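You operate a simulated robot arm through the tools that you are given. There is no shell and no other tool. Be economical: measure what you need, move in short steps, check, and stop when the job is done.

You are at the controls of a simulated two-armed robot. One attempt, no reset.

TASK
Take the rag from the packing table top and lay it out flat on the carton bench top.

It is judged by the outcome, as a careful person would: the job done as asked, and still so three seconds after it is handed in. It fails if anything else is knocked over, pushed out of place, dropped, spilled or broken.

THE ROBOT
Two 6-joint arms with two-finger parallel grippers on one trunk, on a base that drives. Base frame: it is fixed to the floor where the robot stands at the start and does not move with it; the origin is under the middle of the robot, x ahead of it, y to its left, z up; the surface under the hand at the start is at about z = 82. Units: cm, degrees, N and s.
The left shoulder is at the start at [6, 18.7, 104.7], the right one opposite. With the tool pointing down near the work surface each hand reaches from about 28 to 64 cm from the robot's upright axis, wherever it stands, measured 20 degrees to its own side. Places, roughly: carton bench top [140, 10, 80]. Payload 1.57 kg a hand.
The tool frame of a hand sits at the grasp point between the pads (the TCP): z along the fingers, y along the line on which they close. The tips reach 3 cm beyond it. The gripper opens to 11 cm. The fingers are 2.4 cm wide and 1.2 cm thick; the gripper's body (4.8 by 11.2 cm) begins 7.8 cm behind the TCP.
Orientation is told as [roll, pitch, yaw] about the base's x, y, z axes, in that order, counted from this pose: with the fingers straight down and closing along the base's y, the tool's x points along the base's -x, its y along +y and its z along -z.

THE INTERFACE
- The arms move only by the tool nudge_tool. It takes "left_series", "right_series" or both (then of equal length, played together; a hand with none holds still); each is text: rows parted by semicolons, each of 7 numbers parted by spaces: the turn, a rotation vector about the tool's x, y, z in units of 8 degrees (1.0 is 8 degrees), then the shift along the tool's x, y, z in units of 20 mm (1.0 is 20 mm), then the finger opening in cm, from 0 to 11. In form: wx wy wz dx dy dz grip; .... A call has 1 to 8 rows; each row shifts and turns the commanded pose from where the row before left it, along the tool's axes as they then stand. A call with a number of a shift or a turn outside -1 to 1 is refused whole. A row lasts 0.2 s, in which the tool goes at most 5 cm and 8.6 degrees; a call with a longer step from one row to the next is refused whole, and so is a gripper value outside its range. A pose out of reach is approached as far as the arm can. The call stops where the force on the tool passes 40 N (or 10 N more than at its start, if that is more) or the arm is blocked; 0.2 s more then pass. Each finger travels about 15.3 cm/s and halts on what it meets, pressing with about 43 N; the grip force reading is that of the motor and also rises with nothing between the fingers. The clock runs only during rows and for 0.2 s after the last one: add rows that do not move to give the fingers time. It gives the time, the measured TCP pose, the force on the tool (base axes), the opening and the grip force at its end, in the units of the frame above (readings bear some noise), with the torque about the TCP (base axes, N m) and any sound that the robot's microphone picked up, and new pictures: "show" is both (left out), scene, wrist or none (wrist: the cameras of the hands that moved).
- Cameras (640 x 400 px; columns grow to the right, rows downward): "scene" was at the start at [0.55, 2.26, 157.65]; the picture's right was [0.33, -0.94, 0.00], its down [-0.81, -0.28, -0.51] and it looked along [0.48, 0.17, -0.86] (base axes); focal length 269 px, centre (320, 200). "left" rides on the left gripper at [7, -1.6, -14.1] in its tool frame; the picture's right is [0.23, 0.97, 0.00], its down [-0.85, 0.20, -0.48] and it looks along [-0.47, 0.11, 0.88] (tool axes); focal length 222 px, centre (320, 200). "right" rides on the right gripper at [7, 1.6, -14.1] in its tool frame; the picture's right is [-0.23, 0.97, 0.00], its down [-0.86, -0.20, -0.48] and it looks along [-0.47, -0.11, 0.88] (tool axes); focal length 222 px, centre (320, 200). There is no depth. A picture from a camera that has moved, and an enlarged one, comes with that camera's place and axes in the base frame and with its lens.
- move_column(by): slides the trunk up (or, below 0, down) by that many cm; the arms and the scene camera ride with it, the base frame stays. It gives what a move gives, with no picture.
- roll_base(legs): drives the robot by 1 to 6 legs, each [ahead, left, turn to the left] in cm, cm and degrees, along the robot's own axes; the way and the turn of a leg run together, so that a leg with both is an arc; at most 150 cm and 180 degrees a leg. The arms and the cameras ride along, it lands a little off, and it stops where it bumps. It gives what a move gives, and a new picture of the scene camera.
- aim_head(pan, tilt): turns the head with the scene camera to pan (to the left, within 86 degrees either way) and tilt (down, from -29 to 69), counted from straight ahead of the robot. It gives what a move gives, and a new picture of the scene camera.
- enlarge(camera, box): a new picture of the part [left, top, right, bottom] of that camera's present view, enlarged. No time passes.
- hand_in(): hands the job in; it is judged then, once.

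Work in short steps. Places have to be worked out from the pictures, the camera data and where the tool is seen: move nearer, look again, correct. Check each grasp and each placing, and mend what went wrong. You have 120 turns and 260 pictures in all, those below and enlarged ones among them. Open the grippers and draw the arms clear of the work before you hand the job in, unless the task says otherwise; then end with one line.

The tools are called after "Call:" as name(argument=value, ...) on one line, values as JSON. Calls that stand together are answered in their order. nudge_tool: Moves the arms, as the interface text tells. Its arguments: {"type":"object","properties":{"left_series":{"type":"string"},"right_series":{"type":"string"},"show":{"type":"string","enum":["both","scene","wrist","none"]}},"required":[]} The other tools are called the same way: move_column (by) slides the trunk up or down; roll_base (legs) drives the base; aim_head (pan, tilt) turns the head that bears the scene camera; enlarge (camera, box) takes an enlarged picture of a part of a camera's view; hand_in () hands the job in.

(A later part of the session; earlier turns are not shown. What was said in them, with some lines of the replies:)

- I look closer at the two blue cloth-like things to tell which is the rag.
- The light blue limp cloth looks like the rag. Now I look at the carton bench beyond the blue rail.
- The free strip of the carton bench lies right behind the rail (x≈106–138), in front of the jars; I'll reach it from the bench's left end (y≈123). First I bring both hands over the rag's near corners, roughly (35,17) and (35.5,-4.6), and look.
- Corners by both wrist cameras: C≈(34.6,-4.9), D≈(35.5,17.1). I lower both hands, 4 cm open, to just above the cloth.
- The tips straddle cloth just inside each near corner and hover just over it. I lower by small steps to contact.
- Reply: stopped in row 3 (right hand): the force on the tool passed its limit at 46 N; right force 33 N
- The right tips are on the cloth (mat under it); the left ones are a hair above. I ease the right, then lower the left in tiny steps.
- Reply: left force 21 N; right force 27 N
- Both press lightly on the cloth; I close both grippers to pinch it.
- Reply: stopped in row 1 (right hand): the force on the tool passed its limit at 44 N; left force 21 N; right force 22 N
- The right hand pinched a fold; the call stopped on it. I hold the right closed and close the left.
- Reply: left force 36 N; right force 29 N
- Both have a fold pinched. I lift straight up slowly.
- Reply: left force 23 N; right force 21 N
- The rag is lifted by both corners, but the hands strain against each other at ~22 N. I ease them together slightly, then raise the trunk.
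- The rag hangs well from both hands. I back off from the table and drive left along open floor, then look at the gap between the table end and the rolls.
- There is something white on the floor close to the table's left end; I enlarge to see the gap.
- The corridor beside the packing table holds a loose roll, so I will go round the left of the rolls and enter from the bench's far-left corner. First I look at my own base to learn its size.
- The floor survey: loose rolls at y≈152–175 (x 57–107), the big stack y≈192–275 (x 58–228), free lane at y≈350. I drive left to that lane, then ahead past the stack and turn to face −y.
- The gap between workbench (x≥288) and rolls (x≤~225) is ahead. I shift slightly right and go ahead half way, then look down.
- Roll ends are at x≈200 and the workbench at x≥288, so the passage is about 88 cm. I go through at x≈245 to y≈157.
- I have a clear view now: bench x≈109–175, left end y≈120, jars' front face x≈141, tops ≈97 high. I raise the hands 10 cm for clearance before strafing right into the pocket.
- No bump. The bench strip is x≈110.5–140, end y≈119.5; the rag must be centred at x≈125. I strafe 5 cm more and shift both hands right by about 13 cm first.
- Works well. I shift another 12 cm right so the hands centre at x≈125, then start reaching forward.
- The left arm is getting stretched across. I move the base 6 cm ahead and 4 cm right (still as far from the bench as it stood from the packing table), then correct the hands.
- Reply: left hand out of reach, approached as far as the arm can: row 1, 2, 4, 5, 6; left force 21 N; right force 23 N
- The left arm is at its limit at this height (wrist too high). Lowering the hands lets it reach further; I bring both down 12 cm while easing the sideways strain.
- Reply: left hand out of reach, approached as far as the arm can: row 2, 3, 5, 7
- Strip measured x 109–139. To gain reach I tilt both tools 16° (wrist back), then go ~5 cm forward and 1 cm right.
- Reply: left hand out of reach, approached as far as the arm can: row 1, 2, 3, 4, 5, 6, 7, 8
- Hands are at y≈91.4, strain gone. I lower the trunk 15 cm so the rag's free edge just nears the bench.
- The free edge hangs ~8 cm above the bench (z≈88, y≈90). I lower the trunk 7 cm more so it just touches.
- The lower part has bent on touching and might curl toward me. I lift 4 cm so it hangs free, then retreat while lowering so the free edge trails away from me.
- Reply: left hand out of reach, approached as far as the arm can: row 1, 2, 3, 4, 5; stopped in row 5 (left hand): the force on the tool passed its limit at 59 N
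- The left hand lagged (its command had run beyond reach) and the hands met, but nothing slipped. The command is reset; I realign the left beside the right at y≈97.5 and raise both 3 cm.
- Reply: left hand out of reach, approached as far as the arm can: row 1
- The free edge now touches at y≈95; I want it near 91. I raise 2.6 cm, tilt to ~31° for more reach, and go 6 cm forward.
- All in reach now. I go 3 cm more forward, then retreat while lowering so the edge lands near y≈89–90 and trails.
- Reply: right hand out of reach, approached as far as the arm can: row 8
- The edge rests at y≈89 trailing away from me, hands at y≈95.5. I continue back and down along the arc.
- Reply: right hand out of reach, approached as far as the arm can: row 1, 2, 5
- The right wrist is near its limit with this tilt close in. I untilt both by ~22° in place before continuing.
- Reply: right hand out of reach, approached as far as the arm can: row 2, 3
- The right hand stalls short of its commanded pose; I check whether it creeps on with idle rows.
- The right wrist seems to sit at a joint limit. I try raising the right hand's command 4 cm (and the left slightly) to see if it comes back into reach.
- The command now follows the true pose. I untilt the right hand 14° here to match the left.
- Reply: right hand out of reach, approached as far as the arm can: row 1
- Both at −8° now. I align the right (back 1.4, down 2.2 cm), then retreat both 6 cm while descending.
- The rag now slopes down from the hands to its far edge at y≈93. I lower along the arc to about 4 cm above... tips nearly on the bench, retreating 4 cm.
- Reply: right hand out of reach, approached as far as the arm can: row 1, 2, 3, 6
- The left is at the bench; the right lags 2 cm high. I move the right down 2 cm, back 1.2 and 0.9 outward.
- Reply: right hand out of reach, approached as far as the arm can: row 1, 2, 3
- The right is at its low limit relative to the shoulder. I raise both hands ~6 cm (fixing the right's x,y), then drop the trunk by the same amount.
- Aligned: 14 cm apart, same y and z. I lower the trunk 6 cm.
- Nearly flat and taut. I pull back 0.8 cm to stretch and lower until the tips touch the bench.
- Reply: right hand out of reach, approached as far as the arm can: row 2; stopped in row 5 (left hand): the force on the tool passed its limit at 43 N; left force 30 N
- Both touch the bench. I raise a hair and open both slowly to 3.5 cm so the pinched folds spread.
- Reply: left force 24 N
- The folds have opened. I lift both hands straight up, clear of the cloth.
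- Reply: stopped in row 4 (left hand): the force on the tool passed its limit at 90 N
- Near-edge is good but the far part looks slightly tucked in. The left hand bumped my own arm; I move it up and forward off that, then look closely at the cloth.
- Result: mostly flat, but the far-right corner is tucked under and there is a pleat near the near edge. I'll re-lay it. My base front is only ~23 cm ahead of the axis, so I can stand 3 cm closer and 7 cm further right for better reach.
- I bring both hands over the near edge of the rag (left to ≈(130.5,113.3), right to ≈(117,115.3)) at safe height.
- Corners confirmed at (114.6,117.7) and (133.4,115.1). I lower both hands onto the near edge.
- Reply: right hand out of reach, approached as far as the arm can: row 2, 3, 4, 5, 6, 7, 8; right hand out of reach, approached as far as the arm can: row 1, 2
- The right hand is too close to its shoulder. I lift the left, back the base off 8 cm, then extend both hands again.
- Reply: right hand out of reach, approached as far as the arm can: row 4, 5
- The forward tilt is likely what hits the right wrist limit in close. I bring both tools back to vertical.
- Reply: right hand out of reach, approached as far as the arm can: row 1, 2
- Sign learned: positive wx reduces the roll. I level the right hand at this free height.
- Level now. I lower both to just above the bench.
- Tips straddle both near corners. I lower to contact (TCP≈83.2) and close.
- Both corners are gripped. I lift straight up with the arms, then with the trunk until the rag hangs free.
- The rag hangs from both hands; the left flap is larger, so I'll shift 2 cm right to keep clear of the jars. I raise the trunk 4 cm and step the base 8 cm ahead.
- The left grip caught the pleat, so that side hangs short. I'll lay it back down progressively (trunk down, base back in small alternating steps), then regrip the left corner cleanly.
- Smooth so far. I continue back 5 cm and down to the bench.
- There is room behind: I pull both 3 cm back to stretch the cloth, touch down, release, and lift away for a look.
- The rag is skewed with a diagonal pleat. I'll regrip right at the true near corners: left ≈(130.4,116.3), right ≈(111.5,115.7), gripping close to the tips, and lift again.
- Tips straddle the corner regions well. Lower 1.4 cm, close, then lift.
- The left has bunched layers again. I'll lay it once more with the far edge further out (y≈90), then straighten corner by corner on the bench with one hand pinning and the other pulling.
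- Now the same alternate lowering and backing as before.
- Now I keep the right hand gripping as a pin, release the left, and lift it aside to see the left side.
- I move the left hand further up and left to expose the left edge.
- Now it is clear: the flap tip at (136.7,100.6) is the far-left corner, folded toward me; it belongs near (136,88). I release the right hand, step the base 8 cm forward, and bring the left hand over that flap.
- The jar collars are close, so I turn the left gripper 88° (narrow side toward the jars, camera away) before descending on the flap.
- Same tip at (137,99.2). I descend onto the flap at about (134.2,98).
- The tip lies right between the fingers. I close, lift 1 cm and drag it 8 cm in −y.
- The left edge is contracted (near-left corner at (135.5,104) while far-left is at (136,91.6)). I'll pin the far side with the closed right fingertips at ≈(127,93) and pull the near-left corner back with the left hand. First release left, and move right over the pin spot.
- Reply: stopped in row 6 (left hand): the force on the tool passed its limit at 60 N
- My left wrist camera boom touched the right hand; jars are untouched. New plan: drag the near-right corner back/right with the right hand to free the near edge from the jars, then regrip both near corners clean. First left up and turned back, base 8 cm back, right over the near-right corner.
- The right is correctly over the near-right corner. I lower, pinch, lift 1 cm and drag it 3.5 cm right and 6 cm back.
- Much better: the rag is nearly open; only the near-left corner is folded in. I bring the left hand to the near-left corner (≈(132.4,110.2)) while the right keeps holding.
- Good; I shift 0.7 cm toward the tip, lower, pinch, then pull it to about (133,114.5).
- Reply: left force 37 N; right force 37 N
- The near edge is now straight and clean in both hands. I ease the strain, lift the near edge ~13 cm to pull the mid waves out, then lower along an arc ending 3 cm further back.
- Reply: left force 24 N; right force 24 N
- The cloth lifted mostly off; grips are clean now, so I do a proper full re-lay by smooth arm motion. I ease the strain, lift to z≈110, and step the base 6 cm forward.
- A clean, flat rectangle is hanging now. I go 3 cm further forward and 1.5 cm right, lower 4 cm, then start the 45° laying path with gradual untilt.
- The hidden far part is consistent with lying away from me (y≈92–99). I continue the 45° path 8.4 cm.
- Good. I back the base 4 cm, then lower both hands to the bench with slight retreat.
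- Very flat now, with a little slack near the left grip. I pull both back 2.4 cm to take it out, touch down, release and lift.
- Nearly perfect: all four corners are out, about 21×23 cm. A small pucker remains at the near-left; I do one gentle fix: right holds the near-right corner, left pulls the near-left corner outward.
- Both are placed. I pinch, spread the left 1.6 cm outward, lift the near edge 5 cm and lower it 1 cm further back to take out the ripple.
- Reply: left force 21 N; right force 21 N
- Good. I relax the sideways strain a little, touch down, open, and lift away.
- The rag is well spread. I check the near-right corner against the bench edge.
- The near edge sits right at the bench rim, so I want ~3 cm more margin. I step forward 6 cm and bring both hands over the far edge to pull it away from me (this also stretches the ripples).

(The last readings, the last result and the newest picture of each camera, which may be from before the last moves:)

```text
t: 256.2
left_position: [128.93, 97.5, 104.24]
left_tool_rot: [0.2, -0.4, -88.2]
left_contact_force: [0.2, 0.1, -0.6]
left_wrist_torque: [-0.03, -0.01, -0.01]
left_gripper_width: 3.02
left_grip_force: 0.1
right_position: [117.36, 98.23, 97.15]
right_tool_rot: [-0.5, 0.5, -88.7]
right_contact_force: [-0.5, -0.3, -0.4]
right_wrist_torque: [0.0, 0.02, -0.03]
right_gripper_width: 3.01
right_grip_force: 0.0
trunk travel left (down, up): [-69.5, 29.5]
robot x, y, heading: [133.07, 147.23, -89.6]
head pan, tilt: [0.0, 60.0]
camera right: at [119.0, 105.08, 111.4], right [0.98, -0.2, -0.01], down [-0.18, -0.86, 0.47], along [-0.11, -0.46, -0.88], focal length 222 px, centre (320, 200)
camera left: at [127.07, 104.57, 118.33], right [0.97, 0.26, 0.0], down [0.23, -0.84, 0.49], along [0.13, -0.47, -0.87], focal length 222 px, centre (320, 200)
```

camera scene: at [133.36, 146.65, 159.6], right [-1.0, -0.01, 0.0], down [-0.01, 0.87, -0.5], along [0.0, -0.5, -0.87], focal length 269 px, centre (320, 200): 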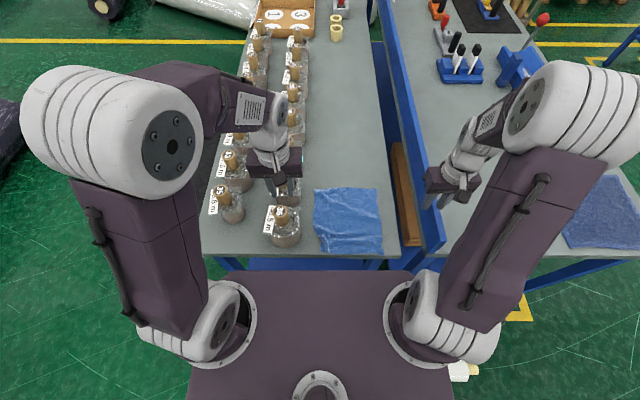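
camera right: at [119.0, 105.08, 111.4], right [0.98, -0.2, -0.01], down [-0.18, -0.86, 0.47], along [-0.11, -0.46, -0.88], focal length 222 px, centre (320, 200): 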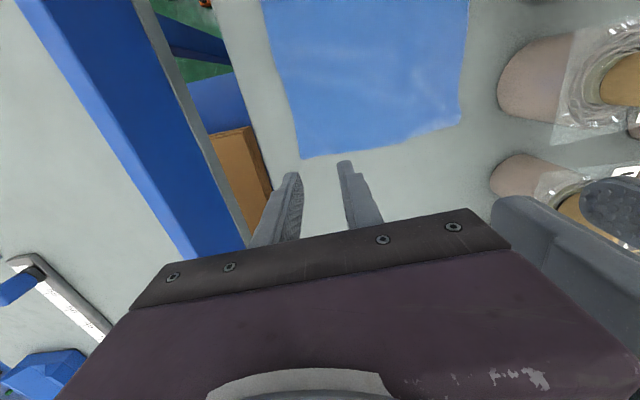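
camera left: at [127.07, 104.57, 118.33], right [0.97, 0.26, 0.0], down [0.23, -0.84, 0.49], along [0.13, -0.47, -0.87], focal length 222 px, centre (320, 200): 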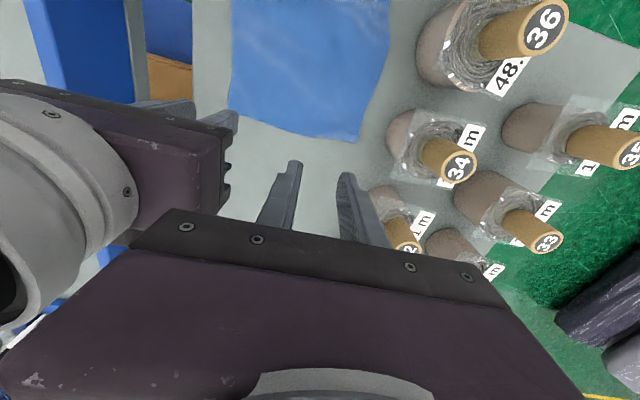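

Far corners at (113.8,96.3) and (135.9,96.5). I set the hands at (130.3,98.2) and (116.5,98.2), descend and pinch.

Call:
nudge_tool(left_series="0 0 0 0.15 0.35 0 3;0 0 0 0.15 0.35 0 3;0 0 0 0 0 1 3;0 0 0 0 0 1 3;0 0 0 0 0 1 3;0 0 0 0 0 1 3;0 0 0 0 0 1 3;0 0 0 0 0 1 3", right_series="0 0 0 0 -0.22 0 3;0 0 0 0 -0.22 0 3;0 0 0 0 0 0.9 3;0 0 0 0 0 0.9 3;0 0 0 0 0 0.9 3;0 0 0 0 0 0.9 3;0 0 0 0 0 0.9 3;0 0 0 0 0 0.9 3", show="none")

Call:
nudge_tool(left_series="0 0 0 0 0 0.9 3;0 0 0 0 0 0.9 3;0 0 0 0 0 0.9 3;0 0 0 0 0 0.9 3;0 0 0 0 0 0.6 3;0 0 0 0 0 0 3", right_series="0 0 0 0 0 0 3;0 0 0 0 0 0 3;0 0 0 0 0 0.5 3;0 0 0 0 0 0.5 3;0 0 0 0 0 0.35 3;0 0 0 0 0 0 3", show="wrist")

```text
t: 258.0
left_position: [130.39, 98.23, 92.24]
left_tool_rot: [0.2, -0.5, -88.2]
left_contact_force: [0.8, -0.3, 0.1]
left_wrist_torque: [0.03, 0.0, -0.02]
left_gripper_width: 3.02
left_grip_force: 0.0
right_position: [116.4, 98.37, 86.42]
right_tool_rot: [-0.6, 0.3, -88.8]
right_contact_force: [-0.3, 0.3, 0.7]
right_wrist_torque: [0.02, 0.0, 0.01]
right_gripper_width: 2.99
right_grip_force: 0.1
trunk travel left (down, up): [-69.5, 29.5]
robot x, y, heading: [133.18, 146.63, -89.2]
head pan, tilt: [0.0, 60.0]
```

```text
t: 259.4
left_position: [130.43, 98.17, 84.01]
left_tool_rot: [0.2, -0.5, -88.2]
left_contact_force: [-0.3, 0.9, -0.2]
left_wrist_torque: [0.02, 0.0, 0.0]
left_gripper_width: 3.01
left_grip_force: 0.1
right_position: [116.3, 98.48, 83.76]
right_tool_rot: [-0.4, 0.2, -88.7]
right_contact_force: [-0.3, -0.3, -0.1]
right_wrist_torque: [0.0, -0.02, -0.02]
right_gripper_width: 2.99
right_grip_force: 0.1
trunk travel left (down, up): [-69.5, 29.5]
robot x, y, heading: [133.24, 146.88, -89.3]
head pan, tilt: [0.0, 60.0]
camera right: at [117.96, 105.35, 97.92], right [0.98, -0.2, -0.01], down [-0.18, -0.86, 0.48], along [-0.11, -0.46, -0.88], focal length 222 px, centre (320, 200)
camera left: at [128.56, 105.24, 97.97], right [0.97, 0.26, 0.0], down [0.23, -0.84, 0.49], along [0.13, -0.47, -0.87], focal length 222 px, centre (320, 200)
```

right: 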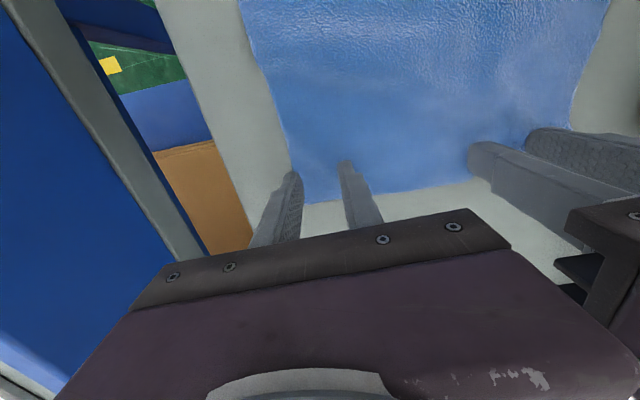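
left: 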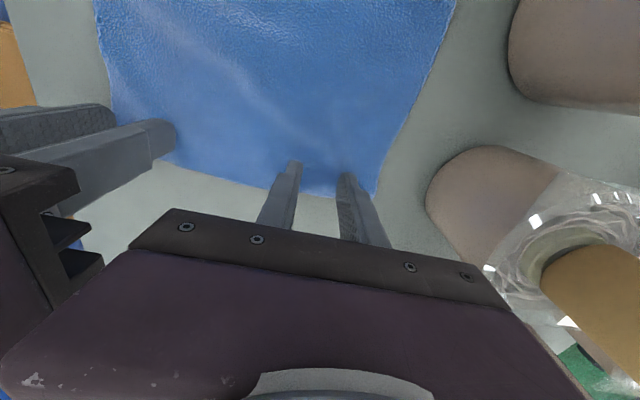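

Tips are just inside the far edge. I lower, pinch a small fold, drag 3 cm away from me, then release.

Call:
nudge_tool(left_series="0 0 0 0 0 0.32 2;0 0 0 0 0 0 1;0 0 0 0 0 0 0;0 0 0 0 0 0 0;0 0 0 -0.3 0 -0.1 0;0 0 0 -0.4 0 0 0;0 0 0 -0.4 0 0 0;0 0 0 -0.4 0 0 0", right_series="0 0 0 0 0 0.2 2;0 0 0 0 0 0 1;0 0 0 0 0 0 0;0 0 0 0 0 0 0;0 0 0 -0.3 0 -0.1 0;0 0 0 -0.4 0 0 0;0 0 0 -0.4 0 0 0;0 0 0 -0.4 0 0 0", show="none")

Call:
nudge_tool(left_series="0 0 0 0 0 0.08 0;0 0 0 0 0 0 0.7;0 0 0 0 0 0 1.5;0 0 0 0 0 0 2.2;0 0 0 0 0 0 2.2;0 0 0 0 0 -0.4 2.2;0 0 0 0 0 -0.9 2.2;0 0 0 0 0 -0.9 2.2", right_series="0 0 0 0 0 0.08 0;0 0 0 0 0 0 0.7;0 0 0 0 0 0 1.5;0 0 0 0 0 0 2.2;0 0 0 0 0 0 2.2;0 0 0 0 0 -0.4 2.2;0 0 0 0 0 -0.9 2.2;0 0 0 0 0 -0.9 2.2", show="none")

Call:
nudge_tool(left_series="0 0 0 0 0 -0.9 2.2;0 0 0 0 0 -0.9 2.2;0 0 0 0 0 -0.9 2.2;0 0 0 0 0 -0.9 2.2;0 0 0 0 0 -0.9 2.2;0 0 0 0 0 -0.9 2.2", right_series="0 0 0 0 0 -0.9 2.2;0 0 0 0 0 -0.9 2.2;0 0 0 0 0 -0.9 2.2;0 0 0 0 0 -0.9 2.2;0 0 0 0 0 -0.9 2.2;0 0 0 0 0 -0.9 2.2", show="wrist")

Call:
enlarge(camera="scene", box=[270, 170, 430, 270])

```text
t: 261.2
left_position: [130.43, 95.13, 83.56]
left_tool_rot: [0.1, -0.5, -88.3]
left_contact_force: [0.1, 0.6, 0.0]
left_wrist_torque: [0.0, 0.01, 0.01]
left_gripper_width: 0.02
left_grip_force: 21.8
right_position: [116.34, 95.31, 83.4]
right_tool_rot: [-0.5, 0.4, -88.7]
right_contact_force: [-0.3, 1.2, -0.5]
right_wrist_torque: [0.0, -0.05, 0.01]
right_gripper_width: 0.0
right_grip_force: 21.4
trunk travel left (down, up): [-69.5, 29.5]
robot x, y, heading: [133.09, 146.71, -89.4]
head pan, tilt: [0.0, 60.0]
```

```text
t: 263.0
left_position: [130.49, 95.09, 87.81]
left_tool_rot: [0.0, -0.5, -88.1]
left_contact_force: [-0.5, -0.6, 0.0]
left_wrist_torque: [0.0, 0.0, 0.0]
left_gripper_width: 2.2
left_grip_force: 0.1
right_position: [116.49, 95.54, 87.8]
right_tool_rot: [-0.6, 0.4, -88.7]
right_contact_force: [-0.4, 0.1, 0.4]
right_wrist_torque: [-0.04, -0.02, 0.01]
right_gripper_width: 2.2
right_grip_force: 0.1
trunk travel left (down, up): [-69.5, 29.5]
robot x, y, heading: [133.06, 146.67, -89.2]
head pan, tilt: [0.0, 60.0]
```

```text
t: 264.4
left_position: [130.44, 95.25, 98.68]
left_tool_rot: [0.2, -0.5, -88.2]
left_contact_force: [-0.2, -0.1, 0.4]
left_wrist_torque: [0.01, 0.01, 0.01]
left_gripper_width: 2.2
left_grip_force: 0.1
right_position: [116.53, 95.41, 98.65]
right_tool_rot: [-0.5, 0.2, -88.8]
right_contact_force: [-0.4, 0.7, -0.1]
right_wrist_torque: [-0.01, 0.0, 0.01]
right_gripper_width: 2.2
right_grip_force: 0.0
trunk travel left (down, up): [-69.5, 29.5]
robot x, y, heading: [133.08, 147.22, -89.5]
head pan, tilt: [0.0, 60.0]
camera right: at [118.2, 102.28, 112.78], right [0.98, -0.2, -0.01], down [-0.18, -0.86, 0.48], along [-0.11, -0.46, -0.88], focal length 222 px, centre (320, 200)
camera left: at [128.56, 102.38, 112.66], right [0.97, 0.26, 0.0], down [0.23, -0.84, 0.49], along [0.13, -0.47, -0.87], focal length 222 px, centre (320, 200)
```

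right: 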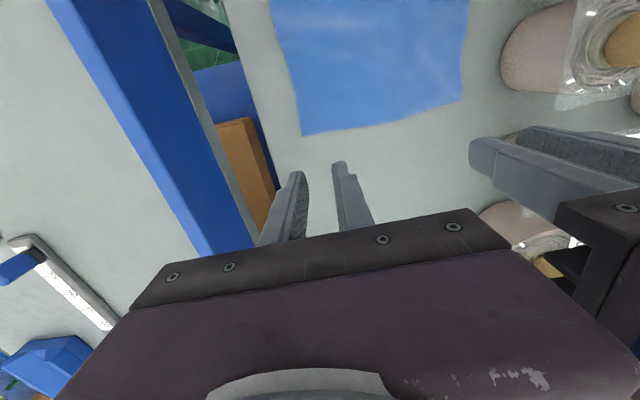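
left: 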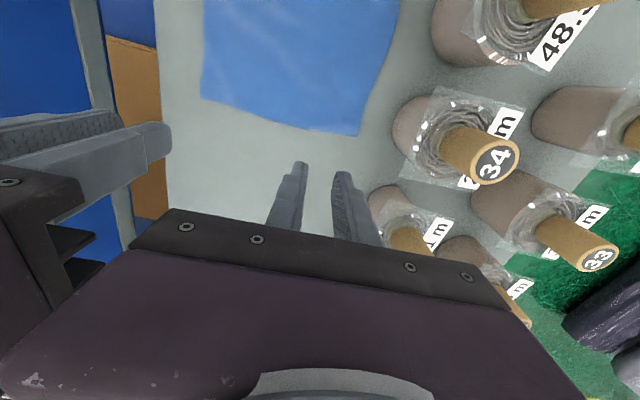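

```text
4.00 times, centred on (350, 220) of scene
camera zoom: at [133.36, 146.4, 159.6], right [-1.0, -0.01, 0.0], down [-0.01, 0.87, -0.5], along [0.0, -0.5, -0.87], focal length 1078 px, centre (200, 120)
```

zoom: 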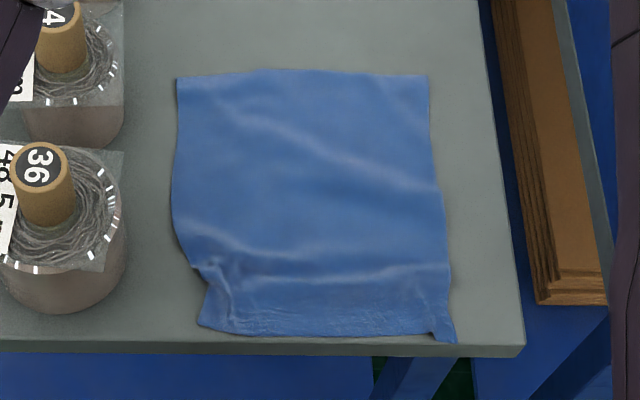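

The small pinch slipped off the taut cloth. I retry 1 cm further in with a 4 cm opening and a firmer touch.

Call:
nudge_tool(left_series="0 0 0 1 0 0 4;0 0 0 1 0 0 4;0 0 0 0 0 1 4;0 0 0 0 0 1 4;0 0 0 0 0 1 4;0 0 0 0 0 1 4;0 0 0 0 0 1 4;0 0 0 0 0 1 4", right_series="0 0 0 1 0 0 4;0 0 0 1 0 0 4;0 0 0 0 0 1 4;0 0 0 0 0 1 4;0 0 0 0 0 1 4;0 0 0 0 0 1 4;0 0 0 0 0 1 4;0 0 0 0 0 1 4", show="none")

Call:
nudge_tool(left_series="0 0 0 0 0 0.9 4;0 0 0 0 0 0.6 4;0 0 0 0 0 0.1 4;0 0 0 0 0 0.06 4;0 0 0 0 0 0.05 4;0 0 0 0 0 0 4", right_series="0 0 0 0 0 0.9 4;0 0 0 0 0 0.6 4;0 0 0 0 0 0.1 4;0 0 0 0 0 0.06 4;0 0 0 0 0 0.05 4;0 0 0 0 0 0 4", show="none")

```text
t: 266.2
left_position: [130.38, 99.18, 86.36]
left_tool_rot: [0.2, -0.5, -88.2]
left_contact_force: [-0.4, -0.9, 0.6]
left_wrist_torque: [0.01, -0.02, -0.01]
left_gripper_width: 3.99
left_grip_force: 0.0
right_position: [116.32, 99.44, 86.54]
right_tool_rot: [-0.5, 0.5, -88.8]
right_contact_force: [0.4, 0.8, -0.3]
right_wrist_torque: [-0.02, 0.01, -0.01]
right_gripper_width: 3.98
right_grip_force: 0.1
trunk travel left (down, up): [-69.5, 29.5]
robot x, y, heading: [133.03, 146.84, -89.5]
head pan, tilt: [0.0, 60.0]
```

```text
t: 267.6
left_position: [130.42, 99.24, 83.22]
left_tool_rot: [0.1, -0.4, -88.2]
left_contact_force: [0.4, 0.2, 2.0]
left_wrist_torque: [0.02, -0.01, 0.0]
left_gripper_width: 3.97
left_grip_force: 0.2
right_position: [116.27, 99.43, 83.06]
right_tool_rot: [-0.5, 0.3, -88.7]
right_contact_force: [-0.7, -0.3, 2.7]
right_wrist_torque: [-0.04, -0.01, 0.01]
right_gripper_width: 4.0
right_grip_force: 0.1
trunk travel left (down, up): [-69.5, 29.5]
robot x, y, heading: [133.06, 147.17, -89.2]
head pan, tilt: [0.0, 60.0]
```

Light contact on both. I close, and if a fold is held, drag 3 cm away.

Call:
nudge_tool(left_series="0 0 0 0 0 0.02 3;0 0 0 0 0 0 2;0 0 0 0 0 0 1;0 0 0 0 0 0 0;0 0 0 0 0 0 0", right_series="0 0 0 0 0 0.02 3;0 0 0 0 0 0 2;0 0 0 0 0 0 1;0 0 0 0 0 0 0;0 0 0 0 0 0 0", show="none")

```text
t: 268.8
left_position: [130.33, 99.1, 83.24]
left_tool_rot: [0.1, -0.6, -88.2]
left_contact_force: [-19.3, -0.4, 0.9]
left_wrist_torque: [0.0, 0.61, 0.01]
left_gripper_width: 0.22
left_grip_force: 24.1
right_position: [116.37, 99.57, 83.06]
right_tool_rot: [-0.5, 0.3, -88.7]
right_contact_force: [20.6, 0.5, 7.3]
right_wrist_torque: [0.01, -0.59, 0.11]
right_gripper_width: 0.69
right_grip_force: 26.1
trunk travel left (down, up): [-69.5, 29.5]
robot x, y, heading: [132.9, 146.9, -89.0]
head pan, tilt: [0.0, 60.0]
```

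Both hold a fold. I drag 3 cm away, touch down and open to spread the folds, then lift off.

Call:
nudge_tool(left_series="0 0 0 -0.2 0 -0.1 0;0 0 0 -0.4 0 0 0;0 0 0 -0.4 0 0 0;0 0 0 -0.4 0 0 0;0 0 0 -0.2 0 0 0;0 0 0 0 0 0.1 0;0 0 0 0 0 0 0", right_series="0 0 0 -0.2 0 -0.1 0;0 0 0 -0.4 0 0 0;0 0 0 -0.4 0 0 0;0 0 0 -0.4 0 0 0;0 0 0 -0.2 0 0 0;0 0 0 0 0 0.1 0;0 0 0 0 0 0 0", show="none")

Call:
nudge_tool(left_series="0 0 0 0 0 0 1;0 0 0 0 0 0 2;0 0 0 0 0 0 3;0 0 0 0 0 0 4;0 0 0 0 0 0 4;0 0 0 0 0 -0.3 4;0 0 0 0 0 -0.8 4;0 0 0 0 0 -0.9 4", right_series="0 0 0 0 0 0 1;0 0 0 0 0 0 2;0 0 0 0 0 0 3;0 0 0 0 0 0 4;0 0 0 0 0 0 4;0 0 0 0 0 -0.3 4;0 0 0 0 0 -0.8 4;0 0 0 0 0 -0.9 4", show="none")

Call:
nudge_tool(left_series="0 0 0 0 0 -0.9 4;0 0 0 0 0 -0.9 4;0 0 0 0 0 -0.9 4;0 0 0 0 0 -0.9 4;0 0 0 0 0 -0.9 4;0 0 0 0 0 -0.9 4;0 0 0 0 0 -0.9 4;0 0 0 0 0 -0.9 4", right_series="0 0 0 0 0 -0.9 4;0 0 0 0 0 -0.9 4;0 0 0 0 0 -0.9 4;0 0 0 0 0 -0.9 4;0 0 0 0 0 -0.9 4;0 0 0 0 0 -0.9 4;0 0 0 0 0 -0.9 4;0 0 0 0 0 -0.9 4", show="scene")

Call:
enlarge(camera="scene", box=[270, 170, 430, 270])

```text
t: 270.4
left_position: [130.39, 96.09, 83.16]
left_tool_rot: [0.0, -0.5, -88.1]
left_contact_force: [-24.6, -0.6, 0.2]
left_wrist_torque: [-0.04, 0.77, 0.04]
left_gripper_width: 0.21
left_grip_force: 23.6
right_position: [116.45, 96.32, 83.12]
right_tool_rot: [-0.5, 0.2, -88.6]
right_contact_force: [23.9, 0.3, 8.5]
right_wrist_torque: [-0.03, -0.75, 0.19]
right_gripper_width: 0.56
right_grip_force: 25.4
trunk travel left (down, up): [-69.5, 29.5]
robot x, y, heading: [133.22, 147.33, -89.5]
head pan, tilt: [0.0, 60.0]
```

```text
t: 272.2
left_position: [130.56, 96.04, 87.3]
left_tool_rot: [0.1, -0.5, -88.2]
left_contact_force: [-0.8, -0.4, -0.2]
left_wrist_torque: [0.01, -0.03, -0.03]
left_gripper_width: 3.99
left_grip_force: 0.1
right_position: [116.37, 96.11, 87.04]
right_tool_rot: [-0.5, 0.3, -88.7]
right_contact_force: [1.0, 0.2, 0.3]
right_wrist_torque: [-0.02, 0.0, 0.01]
right_gripper_width: 3.98
right_grip_force: 0.1
trunk travel left (down, up): [-69.5, 29.5]
robot x, y, heading: [133.2, 147.27, -89.4]
head pan, tilt: [0.0, 60.0]
```

```text
t: 274.0
left_position: [130.54, 96.08, 101.61]
left_tool_rot: [0.1, -0.6, -88.3]
left_contact_force: [-0.9, 1.1, 0.7]
left_wrist_torque: [-0.01, 0.01, -0.02]
left_gripper_width: 3.99
left_grip_force: 0.1
right_position: [116.63, 96.18, 101.54]
right_tool_rot: [-0.5, 0.3, -88.7]
right_contact_force: [-0.7, 0.1, 0.4]
right_wrist_torque: [-0.02, -0.02, 0.02]
right_gripper_width: 4.0
right_grip_force: 0.0
trunk travel left (down, up): [-69.5, 29.5]
robot x, y, heading: [132.86, 147.13, -89.9]
head pan, tilt: [0.0, 60.0]
camera scene: at [133.35, 146.4, 159.6], right [-1.0, -0.01, 0.0], down [-0.01, 0.87, -0.5], along [0.0, -0.5, -0.87], focal length 269 px, centre (320, 200)
```

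scene: 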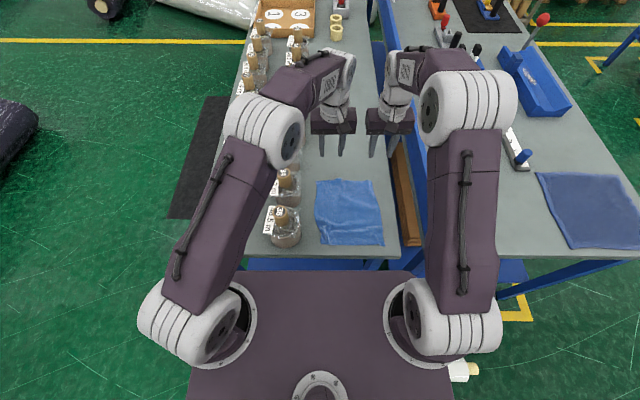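

```text
4.00 times, centred on (350, 220) of scene
camera zoom: at [133.35, 146.4, 159.6], right [-1.0, -0.01, 0.0], down [-0.01, 0.87, -0.5], along [0.0, -0.5, -0.87], focal length 1078 px, centre (200, 120)
```

zoom: 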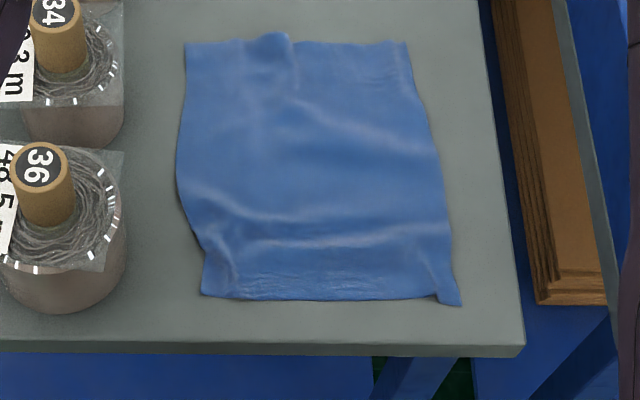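

The rag is now fully spread, flat, with margin on all sides; nothing else moved. I raise the trunk, open the grippers and back away, then hand in.

Call:
move_column(by=18)

Call:
roll_base(legs=[[-8, 0, 0]])

Call:
nudge_tool(left_series="0 0 0 0.8 0.3 0 6;0 0 0 0.8 0.3 0 8;0 0 0 0.8 0.3 0 8;0 0 0 0.8 0.3 0 8;0 0 0 0.8 0.3 0 8;0 0 0 0.8 0.3 0 8", right_series="0 0 0 0.8 -0.3 0 6;0 0 0 0.8 -0.3 0 8;0 0 0 0.8 -0.3 0 8;0 0 0 0.8 -0.3 0 8;0 0 0 0.8 -0.3 0 8;0 0 0 0.8 -0.3 0 8", show="scene")

```text
t: 276.0
left_position: [130.36, 96.21, 119.4]
left_tool_rot: [0.2, -0.5, -88.2]
left_contact_force: [-0.1, 0.3, -0.1]
left_wrist_torque: [0.0, 0.01, 0.01]
left_gripper_width: 4.0
left_grip_force: 0.1
right_position: [116.55, 96.06, 119.58]
right_tool_rot: [-0.5, 0.3, -88.6]
right_contact_force: [0.0, 0.7, 0.7]
right_wrist_torque: [0.0, 0.03, 0.02]
right_gripper_width: 4.01
right_grip_force: 0.0
trunk travel left (down, up): [-87.5, 11.5]
robot x, y, heading: [133.09, 146.93, -89.4]
head pan, tilt: [0.0, 60.0]
```

```text
t: 277.0
left_position: [130.34, 103.3, 119.09]
left_tool_rot: [0.3, -0.2, -88.0]
left_contact_force: [-0.6, -0.4, 1.0]
left_wrist_torque: [0.09, 0.0, -0.02]
left_gripper_width: 3.97
left_grip_force: 0.0
right_position: [116.44, 103.42, 119.18]
right_tool_rot: [-0.5, 0.7, -88.6]
right_contact_force: [1.1, 0.0, -0.3]
right_wrist_torque: [0.08, 0.0, 0.01]
right_gripper_width: 3.99
right_grip_force: 0.1
trunk travel left (down, up): [-87.5, 11.5]
robot x, y, heading: [133.04, 155.09, -89.1]
head pan, tilt: [0.0, 60.0]
camera scene: at [133.27, 153.24, 177.59], right [-1.0, -0.01, 0.0], down [-0.01, 0.87, -0.5], along [0.01, -0.5, -0.87], focal length 269 px, centre (320, 200)
```

scene: 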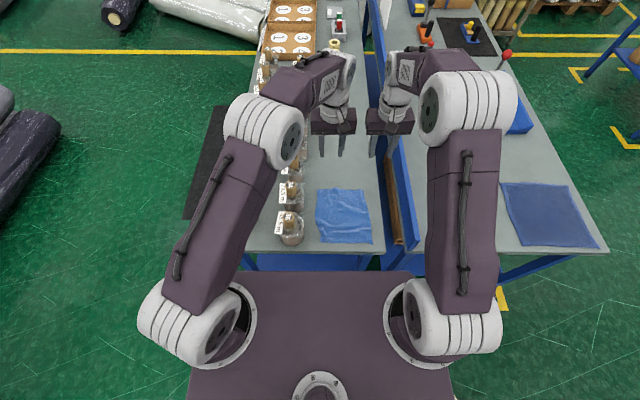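

```text
t: 278.4
left_position: [133.81, 113.86, 119.43]
left_tool_rot: [0.1, -0.5, -88.0]
left_contact_force: [0.3, 0.3, -0.6]
left_wrist_torque: [-0.05, 0.01, -0.01]
left_gripper_width: 8.03
left_grip_force: 0.0
right_position: [112.73, 113.74, 119.49]
right_tool_rot: [-0.5, 0.2, -88.6]
right_contact_force: [0.4, 0.8, 0.1]
right_wrist_torque: [-0.02, -0.01, -0.02]
right_gripper_width: 8.0
right_grip_force: 0.1
trunk travel left (down, up): [-87.5, 11.5]
robot x, y, heading: [132.74, 155.0, -89.2]
head pan, tilt: [0.0, 60.0]
camera scene: at [133.27, 154.5, 177.6], right [-1.0, -0.01, 0.0], down [-0.01, 0.87, -0.5], along [0.01, -0.5, -0.87], focal length 269 px, centre (320, 200)
```

scene: 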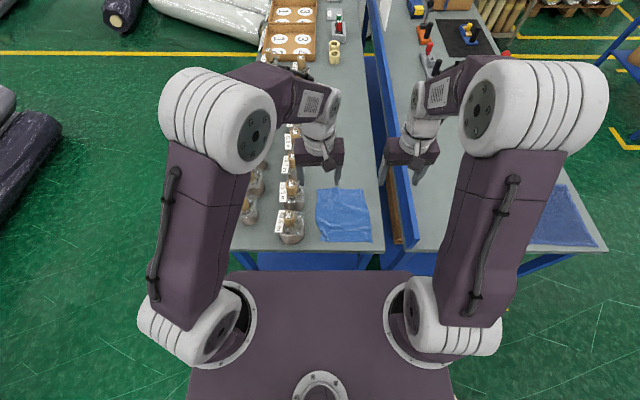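

The rag lies flat on the carton bench, the grippers are open and high above it, and the jars stand in place. I hand in.

Call:
hand_in()

```text
The job is handed in.
```

I moved the light blue rag from the packing table to the carton bench and laid it out flat in front of the jars. All four corners are spread and a few low ripples remain. I took the light blue cloth to be the rag, not the darker hemmed one at the table's left corner. Nothing else appeared moved or knocked over, and both grippers are open and raised clear of the work.
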